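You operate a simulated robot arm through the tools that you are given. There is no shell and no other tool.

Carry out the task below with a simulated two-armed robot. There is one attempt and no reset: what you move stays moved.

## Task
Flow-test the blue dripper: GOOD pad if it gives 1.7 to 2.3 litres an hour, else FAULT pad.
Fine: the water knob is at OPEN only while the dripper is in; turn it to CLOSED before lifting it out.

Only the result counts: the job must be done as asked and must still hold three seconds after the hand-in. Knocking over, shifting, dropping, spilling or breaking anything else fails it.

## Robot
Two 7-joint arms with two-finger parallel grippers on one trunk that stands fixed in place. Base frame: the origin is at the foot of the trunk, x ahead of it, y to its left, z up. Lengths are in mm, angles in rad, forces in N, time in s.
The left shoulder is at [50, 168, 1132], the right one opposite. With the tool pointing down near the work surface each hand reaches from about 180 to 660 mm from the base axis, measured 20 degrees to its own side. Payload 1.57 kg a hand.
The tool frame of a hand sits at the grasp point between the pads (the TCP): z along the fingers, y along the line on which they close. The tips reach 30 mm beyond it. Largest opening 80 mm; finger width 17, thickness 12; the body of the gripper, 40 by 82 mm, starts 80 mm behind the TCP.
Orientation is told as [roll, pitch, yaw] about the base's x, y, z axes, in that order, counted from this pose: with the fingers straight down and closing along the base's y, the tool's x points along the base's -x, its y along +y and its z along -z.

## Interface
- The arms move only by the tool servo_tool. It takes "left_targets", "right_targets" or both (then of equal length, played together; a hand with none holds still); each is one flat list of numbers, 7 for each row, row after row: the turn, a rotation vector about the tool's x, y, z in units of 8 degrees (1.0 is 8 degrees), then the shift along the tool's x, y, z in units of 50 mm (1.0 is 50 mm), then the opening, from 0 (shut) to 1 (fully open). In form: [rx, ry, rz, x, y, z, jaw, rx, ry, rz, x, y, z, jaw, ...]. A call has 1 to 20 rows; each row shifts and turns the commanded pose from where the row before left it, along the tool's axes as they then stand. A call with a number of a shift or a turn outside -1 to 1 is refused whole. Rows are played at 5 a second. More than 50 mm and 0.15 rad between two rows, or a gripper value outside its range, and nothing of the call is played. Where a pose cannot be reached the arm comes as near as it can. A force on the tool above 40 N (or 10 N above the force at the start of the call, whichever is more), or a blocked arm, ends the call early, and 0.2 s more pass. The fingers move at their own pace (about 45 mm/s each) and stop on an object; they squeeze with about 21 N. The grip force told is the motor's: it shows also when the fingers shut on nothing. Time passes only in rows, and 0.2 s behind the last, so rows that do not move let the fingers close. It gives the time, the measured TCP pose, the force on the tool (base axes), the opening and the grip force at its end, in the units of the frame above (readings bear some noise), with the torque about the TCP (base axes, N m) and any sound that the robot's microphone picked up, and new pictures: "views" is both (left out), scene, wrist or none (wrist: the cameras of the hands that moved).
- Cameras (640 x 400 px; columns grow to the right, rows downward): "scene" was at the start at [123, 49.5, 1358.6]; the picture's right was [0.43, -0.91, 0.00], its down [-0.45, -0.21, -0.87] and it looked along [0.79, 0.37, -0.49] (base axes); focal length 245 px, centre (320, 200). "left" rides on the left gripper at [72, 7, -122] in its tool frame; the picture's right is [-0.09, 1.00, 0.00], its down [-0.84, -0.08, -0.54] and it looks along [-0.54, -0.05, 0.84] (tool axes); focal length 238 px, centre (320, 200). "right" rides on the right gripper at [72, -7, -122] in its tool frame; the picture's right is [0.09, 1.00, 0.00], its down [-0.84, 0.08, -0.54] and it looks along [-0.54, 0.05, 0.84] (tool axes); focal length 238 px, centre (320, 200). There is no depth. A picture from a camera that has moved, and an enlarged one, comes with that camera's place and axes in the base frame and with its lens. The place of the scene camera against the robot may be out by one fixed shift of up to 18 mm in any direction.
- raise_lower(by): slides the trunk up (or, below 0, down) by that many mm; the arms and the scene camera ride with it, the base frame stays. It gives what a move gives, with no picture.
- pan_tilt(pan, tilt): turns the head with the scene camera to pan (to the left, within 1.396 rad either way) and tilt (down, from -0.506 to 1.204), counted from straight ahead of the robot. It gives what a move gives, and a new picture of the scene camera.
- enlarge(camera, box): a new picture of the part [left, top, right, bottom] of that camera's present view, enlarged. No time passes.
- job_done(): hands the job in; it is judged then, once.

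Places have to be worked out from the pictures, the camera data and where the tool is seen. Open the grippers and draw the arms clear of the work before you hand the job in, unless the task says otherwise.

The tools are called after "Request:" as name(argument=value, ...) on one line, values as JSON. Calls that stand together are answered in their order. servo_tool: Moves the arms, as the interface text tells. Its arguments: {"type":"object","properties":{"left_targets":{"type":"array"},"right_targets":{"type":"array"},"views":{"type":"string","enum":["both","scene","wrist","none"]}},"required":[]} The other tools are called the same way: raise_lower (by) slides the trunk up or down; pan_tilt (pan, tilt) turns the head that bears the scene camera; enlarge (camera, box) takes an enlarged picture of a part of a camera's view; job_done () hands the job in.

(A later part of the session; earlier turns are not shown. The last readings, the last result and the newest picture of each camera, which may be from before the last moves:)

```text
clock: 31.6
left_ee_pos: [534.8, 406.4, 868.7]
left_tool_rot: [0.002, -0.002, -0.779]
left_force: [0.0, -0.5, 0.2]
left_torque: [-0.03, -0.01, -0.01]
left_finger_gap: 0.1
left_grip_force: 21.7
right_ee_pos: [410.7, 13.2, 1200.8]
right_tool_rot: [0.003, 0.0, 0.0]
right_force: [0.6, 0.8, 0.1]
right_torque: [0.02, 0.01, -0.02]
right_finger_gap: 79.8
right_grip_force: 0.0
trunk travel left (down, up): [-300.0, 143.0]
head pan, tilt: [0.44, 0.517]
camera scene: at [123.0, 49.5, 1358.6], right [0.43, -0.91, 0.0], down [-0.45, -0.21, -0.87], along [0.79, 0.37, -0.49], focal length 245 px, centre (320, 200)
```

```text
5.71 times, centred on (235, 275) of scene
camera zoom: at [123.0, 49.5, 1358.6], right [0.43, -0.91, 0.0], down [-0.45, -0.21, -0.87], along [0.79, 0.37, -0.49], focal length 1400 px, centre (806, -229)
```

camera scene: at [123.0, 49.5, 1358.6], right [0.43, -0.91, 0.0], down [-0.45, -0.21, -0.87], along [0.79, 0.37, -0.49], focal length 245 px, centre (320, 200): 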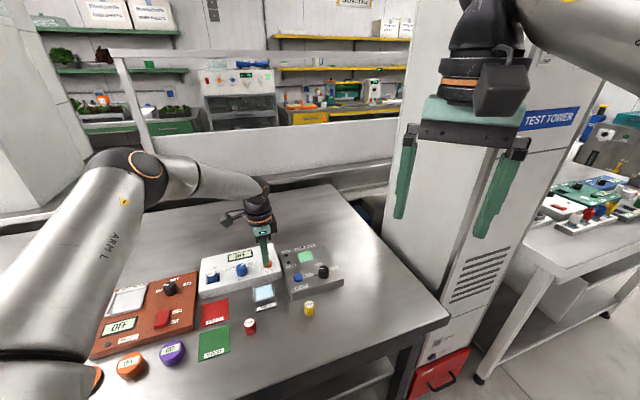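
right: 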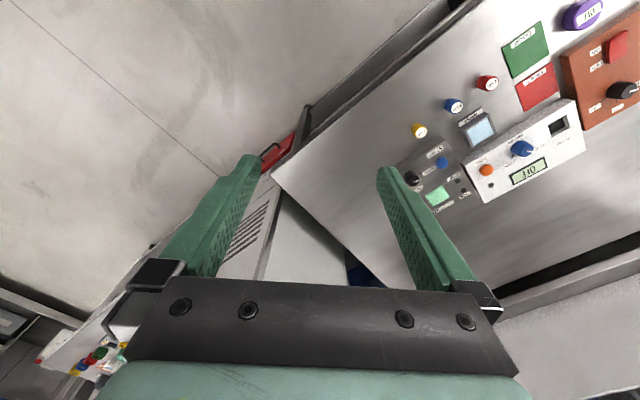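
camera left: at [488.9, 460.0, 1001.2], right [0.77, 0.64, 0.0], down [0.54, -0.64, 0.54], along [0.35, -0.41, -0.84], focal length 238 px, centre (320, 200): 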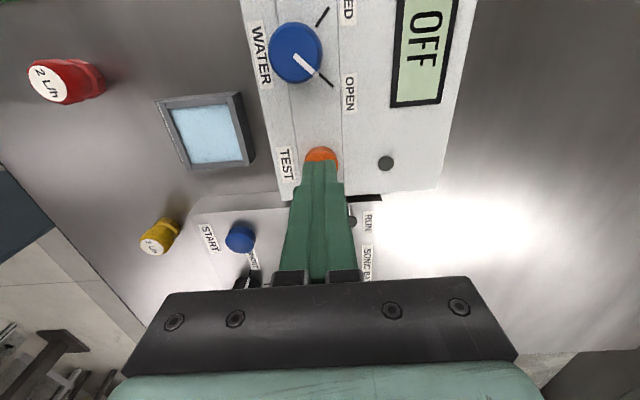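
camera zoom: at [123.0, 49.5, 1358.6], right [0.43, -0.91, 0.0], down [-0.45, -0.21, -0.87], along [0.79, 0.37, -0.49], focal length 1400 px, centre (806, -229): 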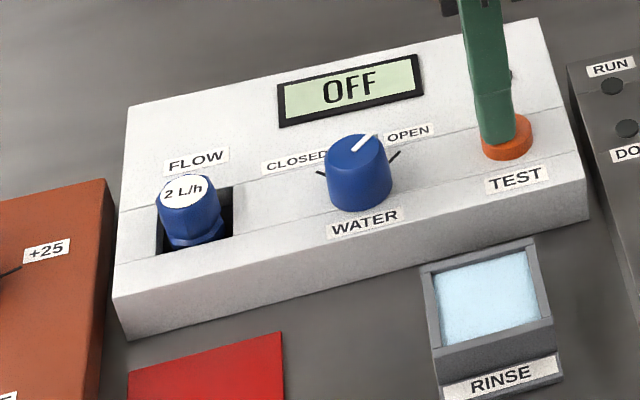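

There's no contact yet at tip z ≈ 839. I go on down in 1 mm steps.

Request:
servo_tool(left_targets=[0, 0, 0, 0, 0, 0.02, 0, 0, 0, 0, 0, 0, 0.02, 0, 0, 0, 0, 0, 0, 0.02, 0, 0, 0, 0, 0, 0, 0, 0], views="scene")

Request:
enlarge(camera="scene", box=[180, 240, 290, 310])

```text
clock: 32.6
left_ee_pos: [534.4, 405.2, 867.4]
left_tool_rot: [0.001, 0.0, -0.78]
left_force: [-0.7, 1.6, 3.6]
left_torque: [0.03, 0.02, -0.04]
left_finger_gap: 0.0
left_grip_force: 21.0
right_ee_pos: [410.2, 12.9, 1200.4]
right_tool_rot: [0.003, 0.0, 0.0]
right_force: [0.0, 0.5, -0.5]
right_torque: [0.01, -0.01, -0.01]
right_finger_gap: 80.1
right_grip_force: 0.1
trunk travel left (down, up): [-300.0, 143.0]
head pan, tilt: [0.44, 0.517]
heard: click
camera scene: at [122.7, 49.4, 1358.7], right [0.43, -0.91, 0.0], down [-0.45, -0.21, -0.87], along [0.79, 0.37, -0.49], focal length 245 px, centre (320, 200)
```

scene: 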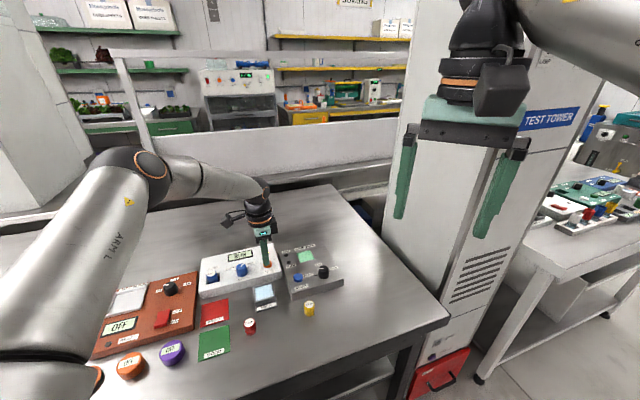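

```text
5.71 times, centred on (235, 275) of scene
camera zoom: at [122.7, 49.4, 1358.7], right [0.43, -0.91, 0.0], down [-0.45, -0.21, -0.87], along [0.79, 0.37, -0.49], focal length 1400 px, centre (806, -229)
```

zoom: 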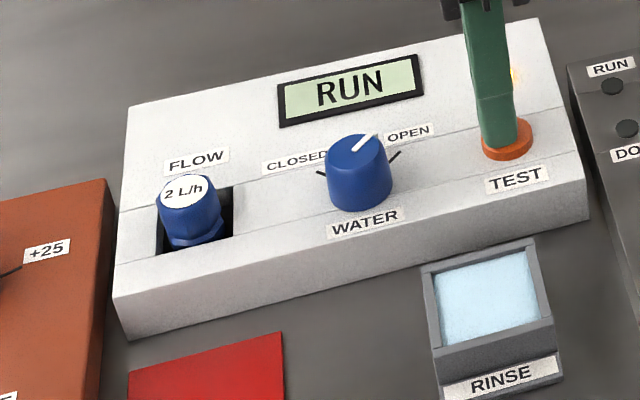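

A click was heard and the display shows RUN with the lamp lit. I lift off the button and wait a few seconds for the reading.

Request:
servo_tool(left_targets=[0, 0, 0, 0, 0, -0.3, 0, 0, 0, 0, 0, 0, -0.5, 0, 0, 0, 0, 0, 0, 0, 0, 0, 0, 0, 0, 0, 0, 0, 0, 0, 0, 0, 0, 0, 0, 0, 0, 0, 0, 0, 0, 0, 0, 0, 0, 0, 0, 0, 0, 0, 0, 0, 0, 0, 0, 0, 0, 0, 0, 0, 0, 0, 0, 0, 0, 0, 0, 0, 0, 0], views="scene")

Request:
enlarge(camera="scene", box=[180, 240, 290, 310])

```text
clock: 34.8
left_ee_pos: [534.1, 406.6, 907.4]
left_tool_rot: [0.003, -0.001, -0.78]
left_force: [1.0, -0.1, 0.3]
left_torque: [-0.01, 0.01, 0.0]
left_finger_gap: 0.0
left_grip_force: 21.5
right_ee_pos: [411.0, 14.0, 1201.1]
right_tool_rot: [0.001, 0.001, 0.0]
right_force: [0.8, -0.3, -0.7]
right_torque: [-0.01, 0.02, 0.01]
right_finger_gap: 79.8
right_grip_force: 0.0
trunk travel left (down, up): [-300.0, 143.0]
head pan, tilt: [0.44, 0.517]
camera scene: at [123.0, 49.5, 1358.6], right [0.43, -0.91, 0.0], down [-0.45, -0.21, -0.87], along [0.79, 0.37, -0.49], focal length 245 px, centre (320, 200)
```

scene: 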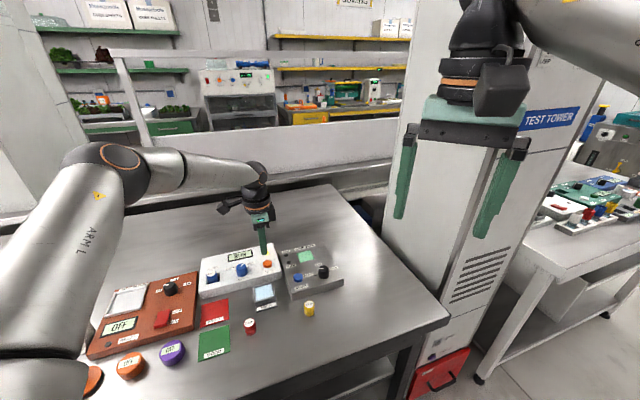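

```text
5.71 times, centred on (235, 275) of scene
camera zoom: at [123.0, 49.5, 1358.6], right [0.43, -0.91, 0.0], down [-0.45, -0.21, -0.87], along [0.79, 0.37, -0.49], focal length 1400 px, centre (806, -229)
```

zoom: 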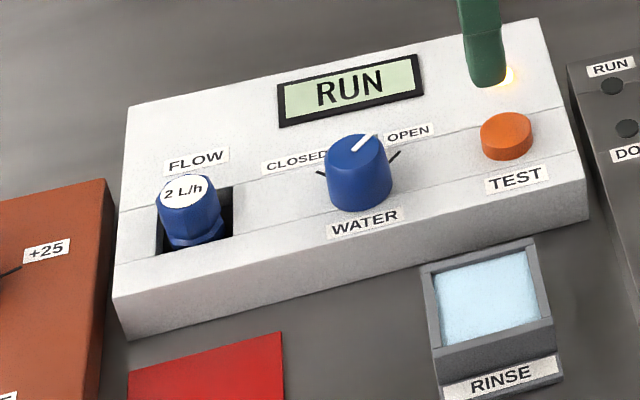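

Still RUN. While it runs, I bring the hand back above the knob (fingers open, same yaw) ready to close the water, and keep waiting.

Request:
servo_tool(left_targets=[0, 0, 0, 0.342, -0.0475, -0.1, 0.3, 0, 0, 0, 0.342, -0.0475, 0, 0.65, 0, 0, 0, 0.342, -0.0475, 0, 0.65, 0, 0, 0, 0.342, -0.0475, 0, 0.65, 0, 0, 0, 0, 0, 0, 0.65, 0, 0, 0, 0, 0, 0, 0.65, 0, 0, 0, 0, 0, 0, 0.65, 0, 0, 0, 0, 0, 0, 0.65, 0, 0, 0, 0, 0, 0, 0.65, 0, 0, 0, 0, 0, 0, 0.65], views="both")

Request:
enlarge(camera="left", box=[230, 60, 430, 200])

Request:
enlarge(camera="scene", box=[180, 240, 290, 310])

```text
clock: 37.0
left_ee_pos: [478.5, 446.3, 911.2]
left_tool_rot: [0.004, 0.001, -0.779]
left_force: [0.1, -0.1, 0.4]
left_torque: [0.02, 0.02, 0.0]
left_finger_gap: 52.1
left_grip_force: 0.0
right_ee_pos: [411.1, 15.2, 1200.4]
right_tool_rot: [0.001, -0.001, 0.001]
right_force: [-0.2, -0.6, 0.4]
right_torque: [0.0, 0.0, 0.0]
right_finger_gap: 80.0
right_grip_force: 0.0
trunk travel left (down, up): [-300.0, 143.0]
head pan, tilt: [0.44, 0.517]
camera scene: at [123.0, 49.5, 1358.6], right [0.43, -0.91, 0.0], down [-0.45, -0.21, -0.87], along [0.79, 0.37, -0.49], focal length 245 px, centre (320, 200)
camera left: at [433.6, 501.5, 1033.9], right [0.77, 0.64, 0.0], down [0.54, -0.64, 0.54], along [0.35, -0.41, -0.84], focal length 238 px, centre (320, 200)
```

scene: 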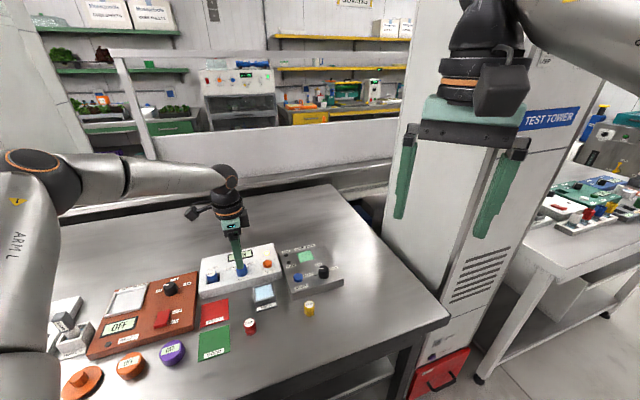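
left: 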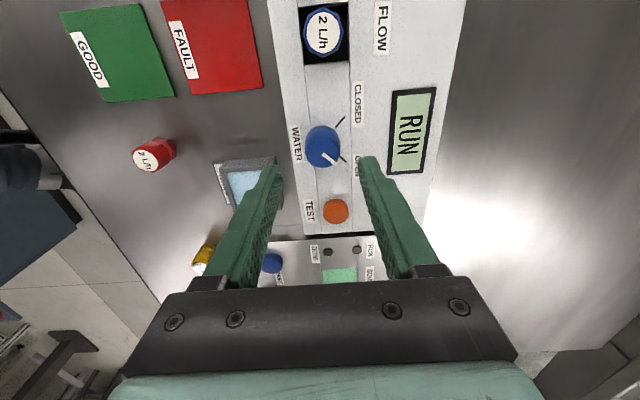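

```text
2.86 times, centred on (330, 130) of left
camera zoom: at [433.6, 501.5, 1033.9], right [0.77, 0.64, 0.0], down [0.54, -0.64, 0.54], along [0.35, -0.41, -0.84], focal length 681 px, centre (291, 400)
```

zoom: 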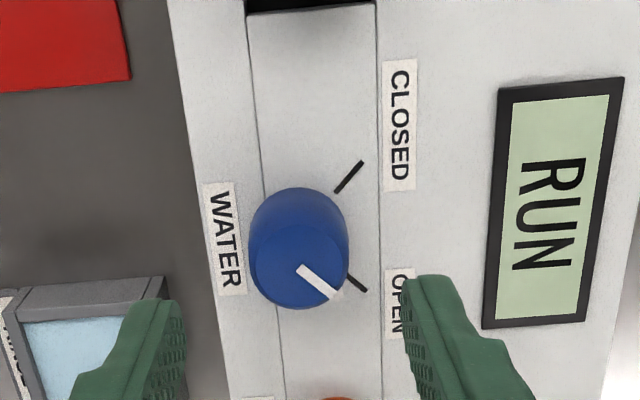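

```text
5.71 times, centred on (235, 275) of scene
camera zoom: at [123.0, 49.5, 1358.6], right [0.43, -0.91, 0.0], down [-0.45, -0.21, -0.87], along [0.79, 0.37, -0.49], focal length 1400 px, centre (806, -229)
```

zoom: 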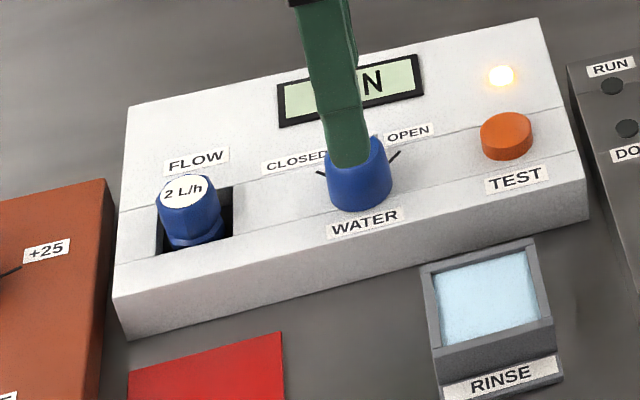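

Still RUN with the lamp lit. I wait 4 more seconds without moving.

Request:
servo_tool(left_targets=[0, 0, 0, 0, 0, 0, 0.65, 0, 0, 0, 0, 0, 0, 0.65, 0, 0, 0, 0, 0, 0, 0.65, 0, 0, 0, 0, 0, 0, 0.65, 0, 0, 0, 0, 0, 0, 0.65, 0, 0, 0, 0, 0, 0, 0.65, 0, 0, 0, 0, 0, 0, 0.65, 0, 0, 0, 0, 0, 0, 0.65, 0, 0, 0, 0, 0, 0, 0.65, 0, 0, 0, 0, 0, 0, 0.65, 0, 0, 0, 0, 0, 0, 0.65, 0, 0, 0, 0, 0, 0, 0.65, 0, 0, 0, 0, 0, 0, 0.65, 0, 0, 0, 0, 0, 0, 0.65, 0, 0, 0, 0, 0, 0, 0.65, 0, 0, 0, 0, 0, 0, 0.65, 0, 0, 0, 0, 0, 0, 0.65, 0, 0, 0, 0, 0, 0, 0.65, 0, 0, 0, 0, 0, 0, 0.65, 0, 0, 0, 0, 0, 0, 0.65], views="none")

Request:
enlarge(camera="left", box=[230, 60, 450, 210])

```text
clock: 41.2
left_ee_pos: [478.3, 446.7, 911.9]
left_tool_rot: [0.002, -0.001, -0.778]
left_force: [-0.7, 0.1, 0.2]
left_torque: [0.01, -0.01, -0.01]
left_finger_gap: 52.5
left_grip_force: 0.1
right_ee_pos: [411.0, 13.9, 1199.9]
right_tool_rot: [0.003, -0.001, -0.001]
right_force: [0.1, 0.3, 0.7]
right_torque: [-0.01, 0.0, 0.0]
right_finger_gap: 79.9
right_grip_force: 0.0
trunk travel left (down, up): [-300.0, 143.0]
head pan, tilt: [0.44, 0.517]
```

```text
2.67 times, centred on (340, 135) of left
camera zoom: at [433.6, 501.5, 1034.0], right [0.77, 0.64, 0.0], down [0.54, -0.64, 0.54], along [0.35, -0.41, -0.84], focal length 636 px, centre (267, 373)
```

zoom: 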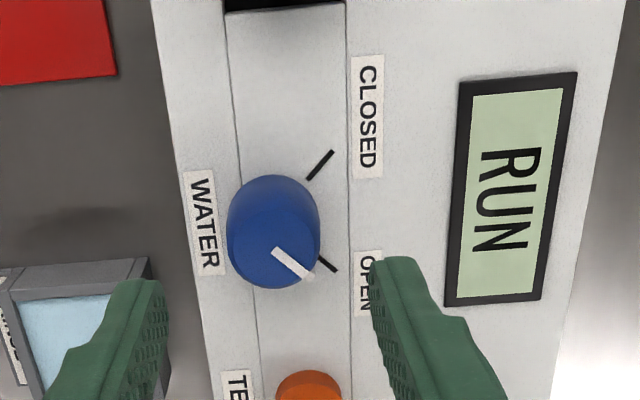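

The display still shows RUN. I wait another 4 seconds.

Request:
servo_tool(left_targets=[0, 0, 0, 0, 0, 0, 0.65, 0, 0, 0, 0, 0, 0, 0.65, 0, 0, 0, 0, 0, 0, 0.65, 0, 0, 0, 0, 0, 0, 0.65, 0, 0, 0, 0, 0, 0, 0.65, 0, 0, 0, 0, 0, 0, 0.65, 0, 0, 0, 0, 0, 0, 0.65, 0, 0, 0, 0, 0, 0, 0.65, 0, 0, 0, 0, 0, 0, 0.65, 0, 0, 0, 0, 0, 0, 0.65, 0, 0, 0, 0, 0, 0, 0.65, 0, 0, 0, 0, 0, 0, 0.65, 0, 0, 0, 0, 0, 0, 0.65, 0, 0, 0, 0, 0, 0, 0.65, 0, 0, 0, 0, 0, 0, 0.65, 0, 0, 0, 0, 0, 0, 0.65, 0, 0, 0, 0, 0, 0, 0.65, 0, 0, 0, 0, 0, 0, 0.65, 0, 0, 0, 0, 0, 0, 0.65, 0, 0, 0, 0, 0, 0, 0.65], views="none")

Request:
enlarge(camera="left", box=[230, 60, 450, 210])

Request:
enlarge(camera="scene", box=[180, 240, 290, 310])

```text
clock: 45.4
left_ee_pos: [478.7, 446.6, 912.4]
left_tool_rot: [0.001, 0.0, -0.778]
left_force: [-0.2, 0.7, 0.3]
left_torque: [0.0, 0.01, 0.02]
left_finger_gap: 51.9
left_grip_force: 0.0
right_ee_pos: [410.6, 15.2, 1200.6]
right_tool_rot: [0.001, 0.002, 0.0]
right_force: [-0.5, -1.1, 0.2]
right_torque: [0.02, 0.02, 0.0]
right_finger_gap: 79.8
right_grip_force: 0.0
trunk travel left (down, up): [-300.0, 143.0]
head pan, tilt: [0.44, 0.517]
```

```text
2.67 times, centred on (340, 135) of left
camera zoom: at [433.6, 501.5, 1034.0], right [0.77, 0.64, 0.0], down [0.54, -0.64, 0.54], along [0.35, -0.41, -0.84], focal length 636 px, centre (267, 373)
```

zoom: 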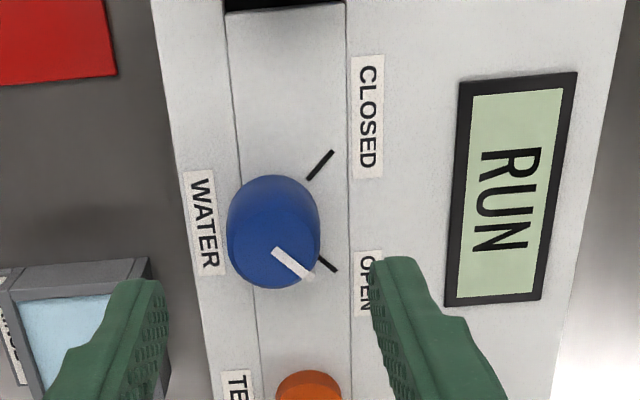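

```text
5.71 times, centred on (235, 275) of scene
camera zoom: at [123.0, 49.5, 1358.6], right [0.43, -0.91, 0.0], down [-0.45, -0.21, -0.87], along [0.79, 0.37, -0.49], focal length 1400 px, centre (806, -229)
```

zoom: 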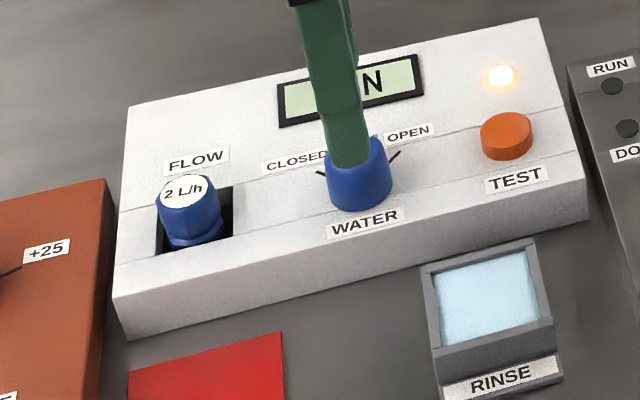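

Still RUN after 13 s; the test may simply take longer. I keep waiting.

Request:
servo_tool(left_targets=[0, 0, 0, 0, 0, 0, 0.65, 0, 0, 0, 0, 0, 0, 0.65, 0, 0, 0, 0, 0, 0, 0.65, 0, 0, 0, 0, 0, 0, 0.65, 0, 0, 0, 0, 0, 0, 0.65, 0, 0, 0, 0, 0, 0, 0.65, 0, 0, 0, 0, 0, 0, 0.65, 0, 0, 0, 0, 0, 0, 0.65, 0, 0, 0, 0, 0, 0, 0.65, 0, 0, 0, 0, 0, 0, 0.65, 0, 0, 0, 0, 0, 0, 0.65, 0, 0, 0, 0, 0, 0, 0.65, 0, 0, 0, 0, 0, 0, 0.65, 0, 0, 0, 0, 0, 0, 0.65, 0, 0, 0, 0, 0, 0, 0.65, 0, 0, 0, 0, 0, 0, 0.65, 0, 0, 0, 0, 0, 0, 0.65, 0, 0, 0, 0, 0, 0, 0.65, 0, 0, 0, 0, 0, 0, 0.65, 0, 0, 0, 0, 0, 0, 0.65], views="none")

Request:
enlarge(camera="left", box=[230, 60, 450, 210])

```text
clock: 49.6
left_ee_pos: [479.0, 447.2, 911.8]
left_tool_rot: [0.002, 0.001, -0.778]
left_force: [0.7, -0.4, 0.5]
left_torque: [-0.01, -0.01, 0.0]
left_finger_gap: 52.0
left_grip_force: 0.1
right_ee_pos: [411.2, 13.5, 1200.0]
right_tool_rot: [0.002, -0.001, 0.001]
right_force: [0.4, -0.4, 0.2]
right_torque: [0.01, -0.03, -0.02]
right_finger_gap: 79.7
right_grip_force: 0.1
trunk travel left (down, up): [-300.0, 143.0]
head pan, tilt: [0.44, 0.517]
```

```text
2.67 times, centred on (340, 135) of left
camera zoom: at [433.6, 501.5, 1034.0], right [0.77, 0.64, 0.0], down [0.54, -0.64, 0.54], along [0.35, -0.41, -0.84], focal length 636 px, centre (267, 373)
```

zoom: 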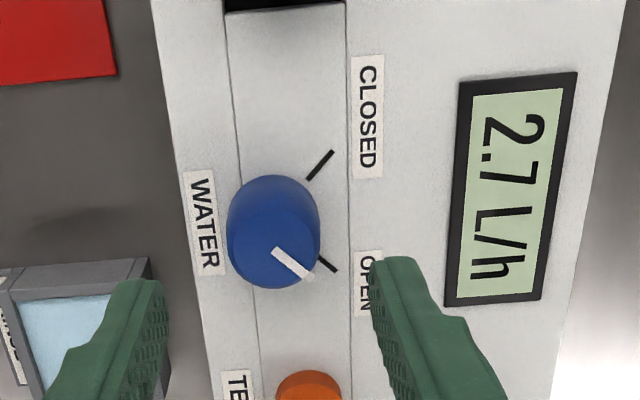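

The display now shows what reads as 2.7 L/h. I enlarge it further to be sure of the digit.

Request:
enlarge(camera="left", box=[375, 80, 445, 185])

Request:
enlarge(camera="scene", box=[220, 240, 290, 285])

```text
3.81 times, centred on (410, 132) of left
camera zoom: at [433.6, 501.5, 1034.0], right [0.77, 0.64, 0.0], down [0.54, -0.64, 0.54], along [0.35, -0.41, -0.84], focal length 908 px, centre (-23, 457)
```

zoom: 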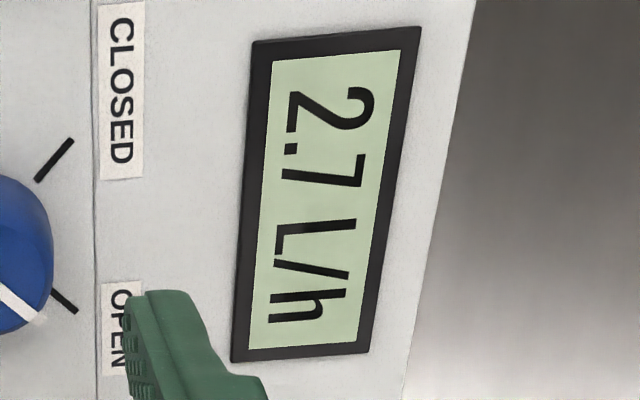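

```text
8.89 times, centred on (255, 262) of scene
camera zoom: at [123.0, 49.5, 1358.6], right [0.43, -0.91, 0.0], down [-0.45, -0.21, -0.87], along [0.79, 0.37, -0.49], focal length 2177 px, centre (898, -356)
```

zoom: 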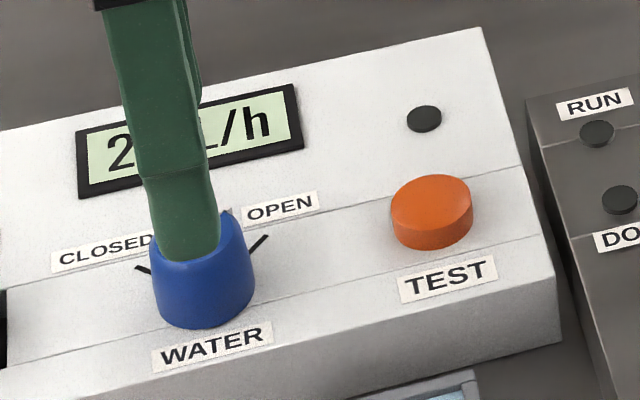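

It reads 2.7, but I double-check the digit with a tighter enlargement.

Request:
enlarge(camera="left", box=[388, 88, 440, 135])

```text
8.51 times, centred on (414, 112) of left
camera zoom: at [433.6, 501.5, 1034.0], right [0.77, 0.64, 0.0], down [0.54, -0.64, 0.54], along [0.35, -0.41, -0.84], focal length 2028 px, centre (-480, 953)
```

zoom: 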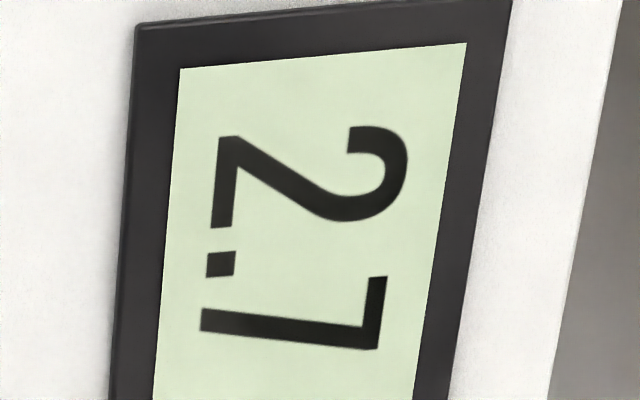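

The second digit is clearly a slanted 7 with a top bar: 2.7 L/h, outside 1.7–2.3, so the blue dripper goes to FAULT. First I must close the water: the knob is about +1.8 mm tool x / +1.9 mm tool y from the finger centre, so I correct and descend onto it.

Request:
servo_tool(left_targets=[0, 0, 0, 0.036, 0.038, 0.3, 0.65, 0, 0, 0, 0, 0, 0.3, 0.65, 0, 0, 0, 0, 0, 0.29, 0.65, 0, 0, 0, 0, 0, 0, 0.65], views="wrist")

Request:
enlarge(camera="left", box=[230, 80, 430, 220])

Request:
enlarge(camera="scene", box=[180, 240, 290, 310])

```text
clock: 50.6
left_ee_pos: [480.0, 449.6, 867.8]
left_tool_rot: [0.002, 0.0, -0.78]
left_force: [-0.2, 0.1, 0.1]
left_torque: [-0.02, -0.04, 0.0]
left_finger_gap: 52.2
left_grip_force: 0.0
right_ee_pos: [410.5, 13.9, 1201.1]
right_tool_rot: [0.0, 0.0, 0.001]
right_force: [-0.8, -0.5, -0.3]
right_torque: [0.04, 0.02, 0.04]
right_finger_gap: 79.9
right_grip_force: 0.0
trunk travel left (down, up): [-300.0, 143.0]
head pan, tilt: [0.44, 0.517]
camera left: at [434.2, 505.1, 988.4], right [0.77, 0.64, 0.0], down [0.54, -0.64, 0.54], along [0.35, -0.41, -0.84], focal length 238 px, centre (320, 200)
```

left: 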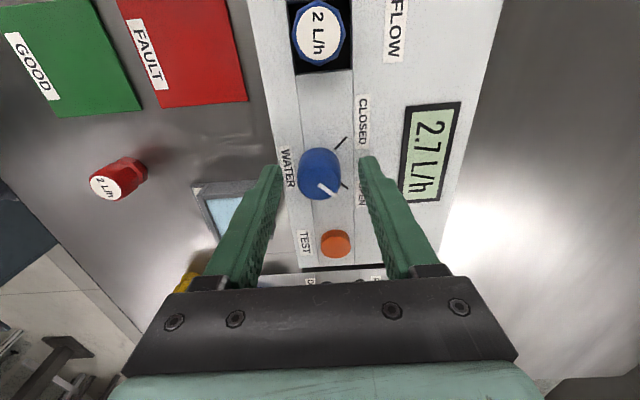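

```text
2.86 times, centred on (330, 150) of left
camera zoom: at [434.2, 505.1, 988.4], right [0.77, 0.64, 0.0], down [0.54, -0.64, 0.54], along [0.35, -0.41, -0.84], focal length 681 px, centre (291, 343)
```

zoom: 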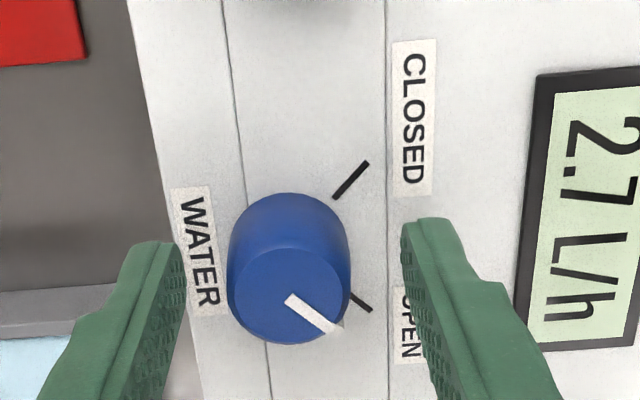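

```text
5.71 times, centred on (235, 275) of scene
camera zoom: at [123.0, 49.5, 1358.6], right [0.43, -0.91, 0.0], down [-0.45, -0.21, -0.87], along [0.79, 0.37, -0.49], focal length 1400 px, centre (806, -229)
```

zoom: 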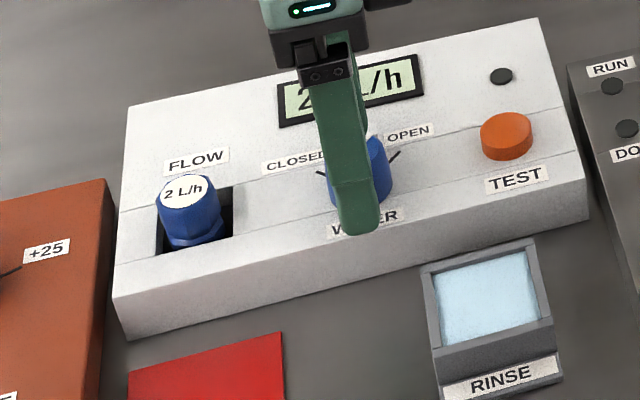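

The fingers straddle the knob well (within about 0.5 mm in tool y). I close on it and check the side force.

Request:
servo_tool(left_targets=[0, 0, 0, 0, -0.008, 0, 0.65, 0, 0, 0, 0, 0, 0, 0.4, 0, 0, 0, 0, 0, 0, 0.2, 0, 0, 0, 0, 0, 0, 0, 0, 0, 0, 0, 0, 0, 0, 0, 0, 0, 0, 0, 0, 0], views="none")

Request:
enlarge(camera="left", box=[230, 80, 430, 220])

```text
clock: 52.0
left_ee_pos: [479.4, 449.2, 866.4]
left_tool_rot: [0.003, 0.001, -0.778]
left_force: [0.1, -0.6, -0.3]
left_torque: [0.03, 0.02, 0.04]
left_finger_gap: 28.8
left_grip_force: 38.5
right_ee_pos: [410.9, 14.8, 1199.8]
right_tool_rot: [0.003, 0.0, 0.001]
right_force: [0.0, 0.6, -1.2]
right_torque: [-0.03, 0.04, 0.01]
right_finger_gap: 79.8
right_grip_force: 0.1
trunk travel left (down, up): [-300.0, 143.0]
head pan, tilt: [0.44, 0.517]
```

```text
2.86 times, centred on (330, 150) of left
camera zoom: at [433.9, 504.4, 988.5], right [0.77, 0.64, 0.0], down [0.54, -0.64, 0.54], along [0.35, -0.41, -0.84], focal length 681 px, centre (291, 343)
```

zoom: 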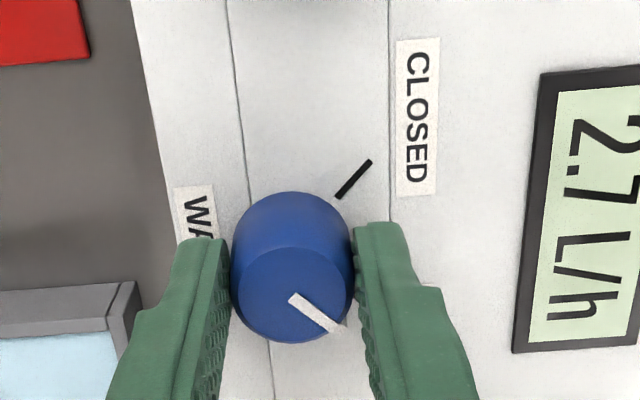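

The side force is nearly zero. I turn the knob back counter-clockwise by ~39° first, then check the forces.

Request:
servo_tool(left_targets=[0, 0, -0.7, 0, 0, 0, 0, 0, 0, -0.7, 0, 0, 0, 0, 0, 0, -0.7, 0, 0, 0, 0, 0, 0, -0.7, 0, 0, 0, 0, 0, 0, -0.7, 0, 0, 0, 0, 0, 0, -0.7, 0, 0, 0, 0, 0, 0, -0.7, 0, 0, 0, 0, 0, 0, 0, 0, 0, 0, 0], views="none")

Request:
enlarge(camera="left", box=[230, 80, 430, 220])

```text
clock: 53.8
left_ee_pos: [479.3, 449.3, 866.8]
left_tool_rot: [-0.001, -0.002, -0.094]
left_force: [1.6, -6.5, -2.6]
left_torque: [-0.21, 0.0, -0.01]
left_finger_gap: 28.9
left_grip_force: 38.9
right_ee_pos: [409.9, 13.6, 1200.0]
right_tool_rot: [0.002, -0.001, 0.001]
right_force: [0.0, -0.4, 0.0]
right_torque: [-0.01, -0.03, 0.01]
right_finger_gap: 80.0
right_grip_force: 0.1
trunk travel left (down, up): [-300.0, 143.0]
head pan, tilt: [0.44, 0.517]
```

```text
2.86 times, centred on (330, 150) of left
camera zoom: at [409.1, 462.1, 988.4], right [0.18, 0.98, 0.0], down [0.83, -0.15, 0.54], along [0.53, -0.1, -0.84], focal length 681 px, centre (291, 343)
```

zoom: 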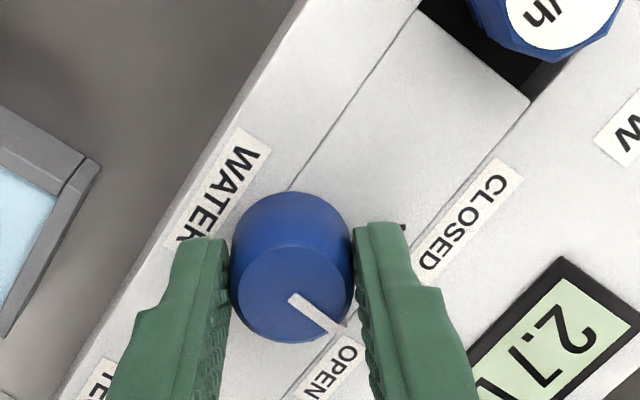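

Only 6.5 N built up; I relieve it (≈ 1.3 mm along −tool y) and turn the remaining ~45° toward CLOSED.

Request:
servo_tool(left_targets=[0, 0, 0, -0.008, -0.025, 0, 0, 0, 0, -0.7, 0, 0, 0, 0, 0, 0, -0.7, 0, 0, 0, 0, 0, 0, -0.7, 0, 0, 0, 0, 0, 0, -0.7, 0, 0, 0, 0, 0, 0, -0.7, 0, 0, 0, 0, 0, 0, -0.7, 0, 0, 0, 0, 0, 0, -0.7, 0, 0, 0, 0, 0, 0, -0.7, 0, 0, 0, 0, 0, 0, 0, 0, 0, 0, 0], views="none")

Request:
enlarge(camera="left", box=[230, 80, 430, 220])

Request:
enlarge(camera="scene", box=[180, 240, 290, 310])

```text
clock: 56.0
left_ee_pos: [479.5, 448.8, 865.8]
left_tool_rot: [-0.001, -0.002, 0.687]
left_force: [4.4, -0.3, -4.5]
left_torque: [0.2, -0.33, 0.02]
left_finger_gap: 28.6
left_grip_force: 38.8
right_ee_pos: [409.7, 14.6, 1200.5]
right_tool_rot: [0.001, -0.001, -0.001]
right_force: [0.5, -1.0, 0.3]
right_torque: [-0.01, 0.0, -0.01]
right_finger_gap: 79.9
right_grip_force: 0.1
trunk travel left (down, up): [-300.0, 143.0]
head pan, tilt: [0.44, 0.517]
```

```text
2.86 times, centred on (330, 150) of left
camera zoom: at [420.5, 407.3, 988.5], right [-0.56, 0.83, 0.0], down [0.69, 0.47, 0.54], along [0.45, 0.3, -0.84], focal length 681 px, centre (291, 343)
```

zoom: 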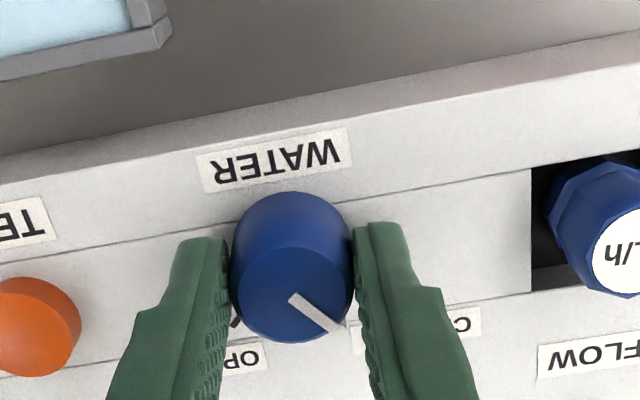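

```text
5.71 times, centred on (235, 275) of scene
camera zoom: at [123.6, 49.8, 1358.5], right [0.43, -0.91, 0.0], down [-0.45, -0.21, -0.87], along [0.79, 0.37, -0.49], focal length 1400 px, centre (806, -229)
```

zoom: 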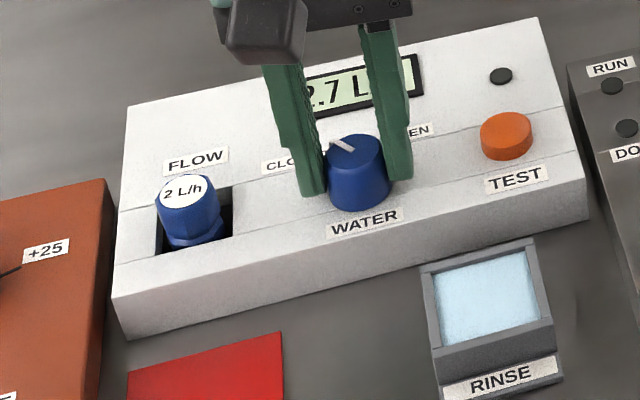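

The pointer is now nearly at CLOSED. I turn about 5° more to seat it against the CLOSED end, watching torque.

Request:
servo_tool(left_targets=[0, 0, -0.3, 0, 0, 0, 0, 0, 0, -0.3, 0, 0, 0, 0, 0, 0, 0, 0, 0, 0, 0], views="none")

Request:
enlarge(camera="left", box=[230, 80, 430, 220])

```text
clock: 56.8
left_ee_pos: [479.7, 448.4, 865.6]
left_tool_rot: [0.001, 0.0, 0.771]
left_force: [2.1, -1.2, -5.4]
left_torque: [0.36, -0.5, 0.06]
left_finger_gap: 28.8
left_grip_force: 38.8
right_ee_pos: [410.3, 13.3, 1199.5]
right_tool_rot: [-0.001, 0.0, 0.001]
right_force: [-0.6, -0.4, 0.0]
right_torque: [0.0, 0.02, -0.02]
right_finger_gap: 79.9
right_grip_force: 0.1
trunk travel left (down, up): [-300.0, 143.0]
head pan, tilt: [0.44, 0.517]
```

```text
2.86 times, centred on (330, 150) of left
camera zoom: at [424.3, 402.5, 988.6], right [-0.63, 0.78, 0.0], down [0.65, 0.53, 0.54], along [0.42, 0.34, -0.84], focal length 681 px, centre (291, 343)
```

zoom: 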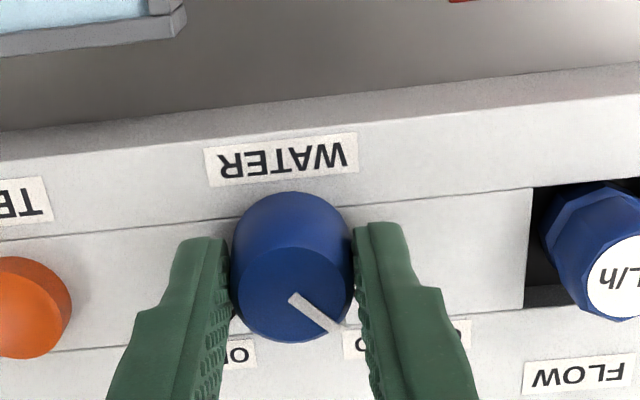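

The pointer direction (≈ 93°) matches what it was at the start (≈ 92.4°), i.e. CLOSED. I release the knob and lift, then verify.

Request:
servo_tool(left_targets=[0, 0, 0, 0, 0, 0, 0.3, 0, 0, 0, 0, 0, 0, 0.5, 0, 0, 0, 0, 0, 0, 0.65, 0, 0, 0, 0, 0, 0, 0.65, 0, 0, 0, 0, 0, -0.5, 0.65, 0, 0, 0, 0, 0, -0.8, 0.65, 0, 0, 0, 0, 0, -0.4, 0.65, 0, 0, 0, 0, 0, 0, 0.65], views="both")

Request:
enlarge(camera="left", box=[230, 80, 430, 220])

Request:
enlarge(camera="scene", box=[180, 240, 290, 310])

```text
clock: 58.6
left_ee_pos: [478.0, 448.7, 950.9]
left_tool_rot: [-0.001, -0.002, 0.772]
left_force: [-0.1, 1.2, 0.0]
left_torque: [0.0, 0.01, -0.03]
left_finger_gap: 52.1
left_grip_force: 0.1
right_ee_pos: [410.6, 14.4, 1200.1]
right_tool_rot: [0.003, 0.001, 0.0]
right_force: [-0.3, -0.4, -0.5]
right_torque: [-0.01, 0.01, 0.01]
right_finger_gap: 79.9
right_grip_force: 0.1
trunk travel left (down, up): [-300.0, 143.0]
head pan, tilt: [0.44, 0.517]
camera scene: at [123.0, 49.6, 1358.6], right [0.43, -0.91, 0.0], down [-0.45, -0.21, -0.87], along [0.79, 0.37, -0.49], focal length 245 px, centre (320, 200)
camera left: at [422.8, 403.5, 1072.9], right [-0.63, 0.78, 0.0], down [0.65, 0.53, 0.54], along [0.42, 0.34, -0.84], focal length 238 px, centre (320, 200)
```

scene: 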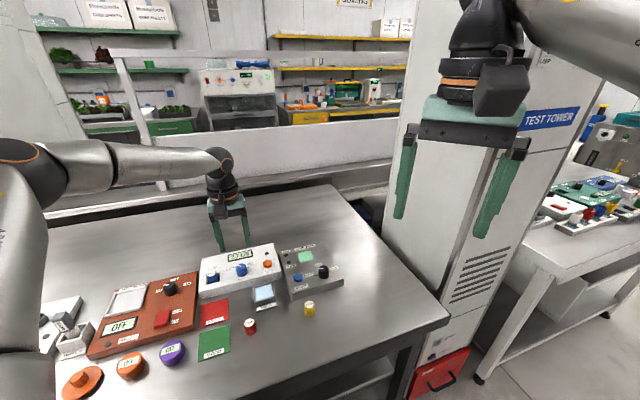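
left: 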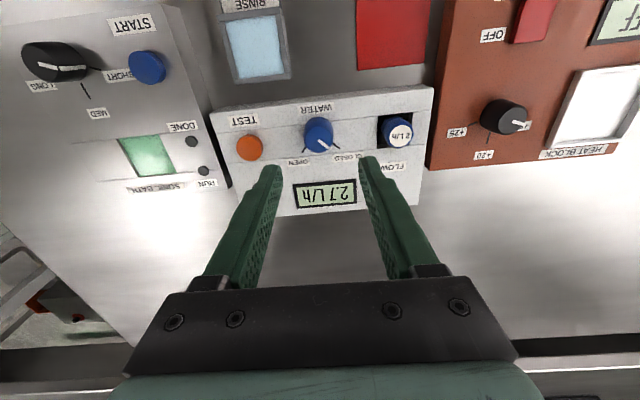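

```text
2.86 times, centred on (330, 150) of left
camera zoom: at [422.8, 403.5, 1072.9], right [-0.63, 0.78, 0.0], down [0.65, 0.53, 0.54], along [0.42, 0.34, -0.84], focal length 681 px, centre (291, 343)
```

zoom: 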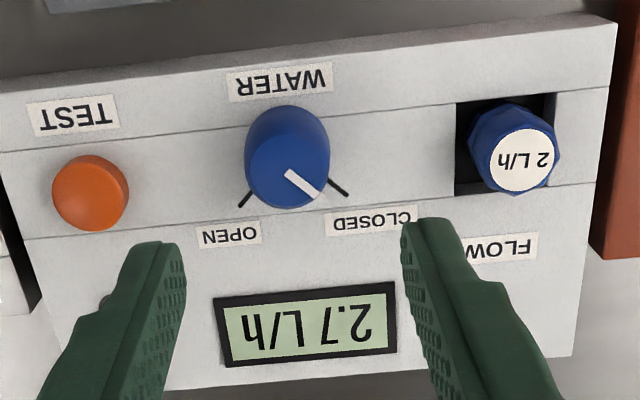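

```text
5.71 times, centred on (235, 275) of scene
camera zoom: at [123.0, 49.6, 1358.6], right [0.43, -0.91, 0.0], down [-0.45, -0.21, -0.87], along [0.79, 0.37, -0.49], focal length 1400 px, centre (806, -229)
```

zoom: 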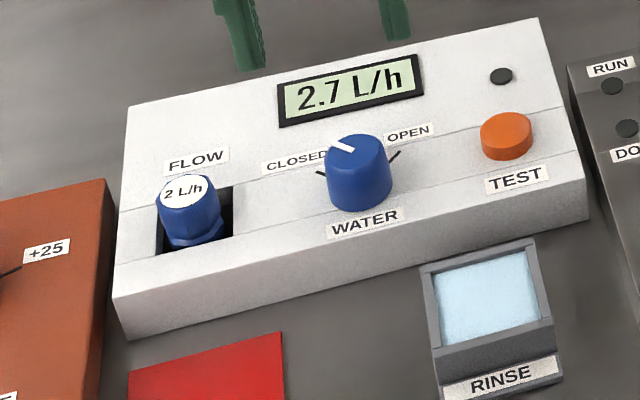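

2.7 L/h is confirmed and the knob is back exactly at CLOSED. I move back above the dripper in the socket and turn to yaw 22.5°.

Request:
servo_tool(left_targets=[0, 0, 0, -0.064, 0.758, 0, 0.65, 0, 0, 0, -0.064, 0.758, 0, 0.65, 0, 0, 0.912, 0, 0, 0, 0.65, 0, 0, 0.912, 0, 0, 0, 0.65, 0, 0, 0.912, 0, 0, 0, 0.65, 0, 0, 0, 0, 0, 0.7, 0.65, 0, 0, 0, 0, 0, 0, 0.65], views="both")

Request:
enlarge(camera="left", box=[220, 80, 420, 220])

Request:
enlarge(camera="scene", box=[180, 240, 290, 310])

```text
clock: 60.2
left_ee_pos: [431.3, 507.8, 915.8]
left_tool_rot: [0.0, -0.001, 0.387]
left_force: [-0.7, -0.3, -0.1]
left_torque: [0.0, 0.01, -0.02]
left_finger_gap: 52.0
left_grip_force: 0.0
right_ee_pos: [410.8, 14.4, 1199.7]
right_tool_rot: [0.002, -0.001, 0.001]
right_force: [0.1, -0.5, -0.3]
right_torque: [-0.01, 0.0, -0.01]
right_finger_gap: 80.0
right_grip_force: 0.0
trunk travel left (down, up): [-300.0, 143.0]
head pan, tilt: [0.44, 0.517]
camera scene: at [122.9, 49.4, 1358.6], right [0.43, -0.91, 0.0], down [-0.45, -0.21, -0.87], along [0.79, 0.37, -0.49], focal length 245 px, centre (320, 200)
camera left: at [362.7, 486.3, 1038.3], right [-0.29, 0.96, 0.0], down [0.8, 0.24, 0.54], along [0.52, 0.16, -0.84], focal length 238 px, centre (320, 200)
```

scene: 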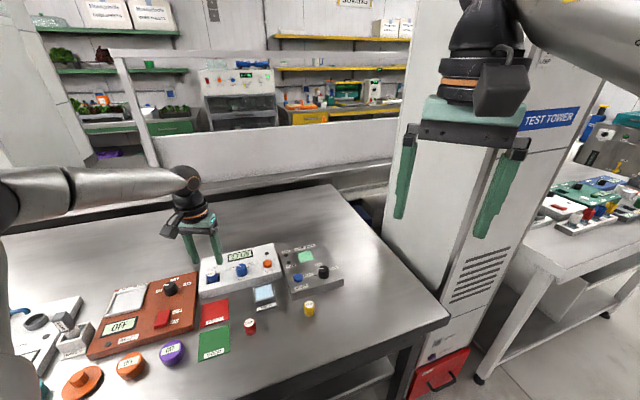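
left: 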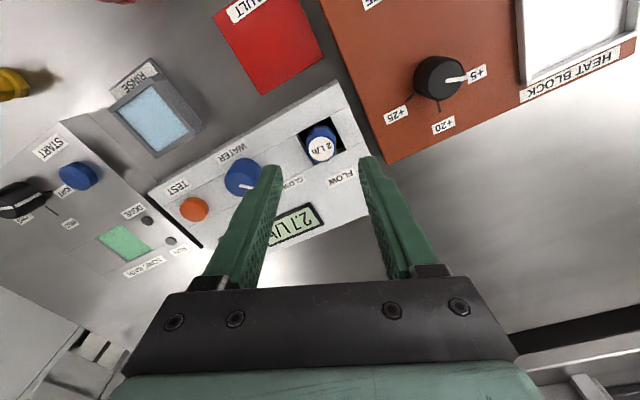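

```text
2.86 times, centred on (320, 150) of left
camera zoom: at [362.7, 486.3, 1038.3], right [-0.29, 0.96, 0.0], down [0.8, 0.24, 0.54], along [0.52, 0.16, -0.84], focal length 681 px, centre (320, 343)
```

zoom: 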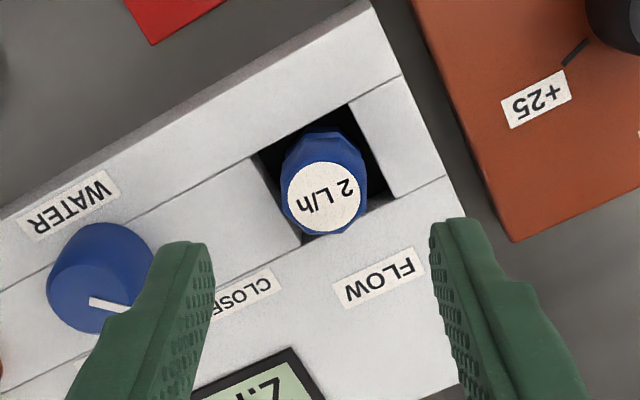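

```text
5.71 times, centred on (235, 275) of scene
camera zoom: at [122.9, 49.4, 1358.6], right [0.43, -0.91, 0.0], down [-0.45, -0.21, -0.87], along [0.79, 0.37, -0.49], focal length 1400 px, centre (806, -229)
```

zoom: 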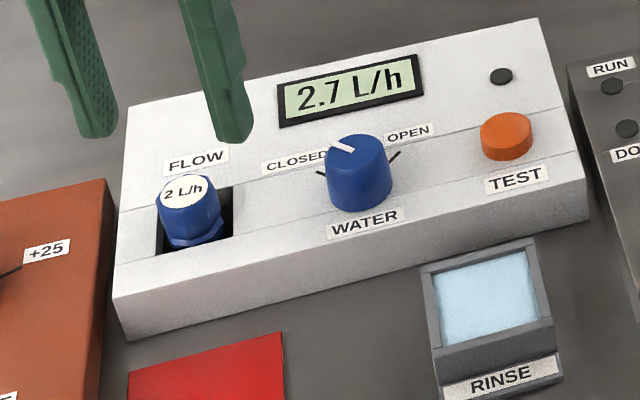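

The label centre lies within 1 mm of the grip axis. I nudge and descend to TCP z ≈ 869, the height at which it was released, leaving the fingers open.

Request:
servo_tool(left_targets=[0, 0, 0, 0.016, 0.012, 0.32, 0.65, 0, 0, 0, 0, 0, 0.32, 0.65, 0, 0, 0, 0, 0, 0.3, 0.65, 0, 0, 0, 0, 0, 0, 0.65], views="wrist")

Request:
enlarge(camera="left", box=[220, 80, 420, 220])

Request:
enlarge(camera="scene", box=[180, 240, 290, 310])

```text
clock: 61.2
left_ee_pos: [428.6, 506.6, 869.4]
left_tool_rot: [0.0, -0.002, 0.39]
left_force: [0.8, 0.2, -0.4]
left_torque: [0.01, -0.01, -0.01]
left_finger_gap: 51.9
left_grip_force: 0.0
right_ee_pos: [409.6, 13.4, 1200.0]
right_tool_rot: [0.0, 0.0, 0.002]
right_force: [0.3, 0.4, -0.5]
right_torque: [0.02, 0.0, 0.01]
right_finger_gap: 80.0
right_grip_force: 0.0
trunk travel left (down, up): [-300.0, 143.0]
head pan, tilt: [0.44, 0.517]
camera left: at [361.3, 485.6, 991.3], right [-0.29, 0.96, 0.0], down [0.8, 0.25, 0.54], along [0.52, 0.16, -0.84], focal length 238 px, centre (320, 200)
```

left: 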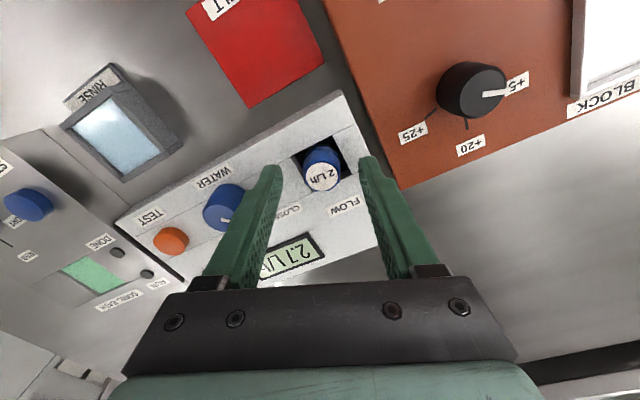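

```text
2.86 times, centred on (320, 150) of left
camera zoom: at [361.3, 485.6, 991.3], right [-0.29, 0.96, 0.0], down [0.8, 0.25, 0.54], along [0.52, 0.16, -0.84], focal length 681 px, centre (320, 343)
```

zoom: 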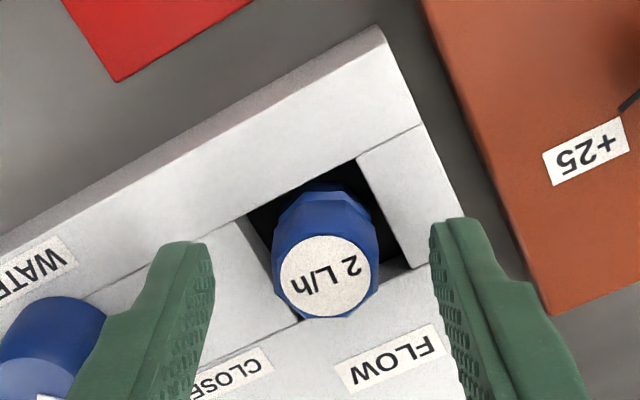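

```text
5.71 times, centred on (235, 275) of scene
camera zoom: at [123.0, 49.5, 1358.6], right [0.43, -0.91, 0.0], down [-0.45, -0.21, -0.87], along [0.79, 0.37, -0.49], focal length 1400 px, centre (806, -229)
```

zoom: 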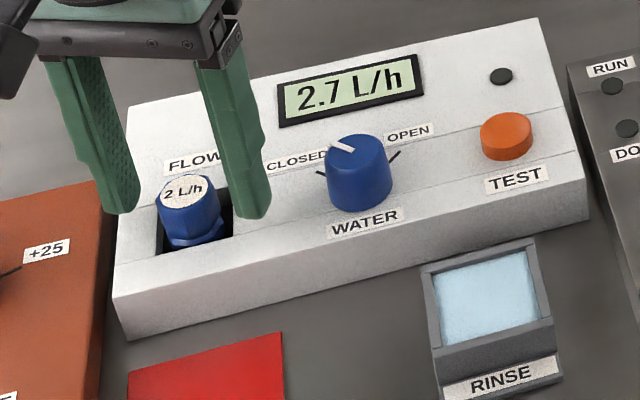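

The dripper is centred between the fingers. I close on it and check the grip.

Request:
servo_tool(left_targets=[0, 0, 0, 0, 0.01, 0, 0.5, 0, 0, 0, 0, 0, 0, 0.2, 0, 0, 0, 0, 0, 0, 0, 0, 0, 0, 0, 0, 0, 0, 0, 0, 0, 0, 0, 0, 0], views="none")

Request:
enlarge(camera="left", box=[220, 80, 420, 220])

```text
clock: 62.4
left_ee_pos: [428.8, 508.0, 870.2]
left_tool_rot: [0.0, -0.001, 0.388]
left_force: [0.4, 0.3, -0.1]
left_torque: [0.0, -0.03, 0.04]
left_finger_gap: 24.5
left_grip_force: 21.0
right_ee_pos: [411.8, 13.5, 1200.3]
right_tool_rot: [0.001, -0.001, 0.002]
right_force: [-0.3, -0.4, 0.6]
right_torque: [-0.02, -0.03, -0.04]
right_finger_gap: 80.0
right_grip_force: 0.0
trunk travel left (down, up): [-300.0, 143.0]
head pan, tilt: [0.44, 0.517]
```

```text
2.86 times, centred on (320, 150) of left
camera zoom: at [361.0, 486.3, 991.7], right [-0.29, 0.96, 0.0], down [0.8, 0.25, 0.54], along [0.52, 0.16, -0.84], focal length 681 px, centre (320, 343)
```

zoom: 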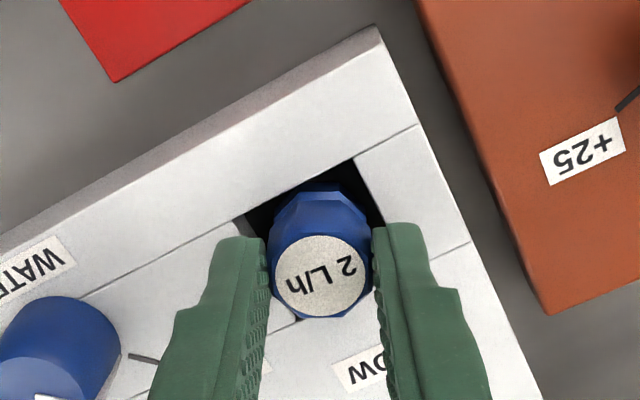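

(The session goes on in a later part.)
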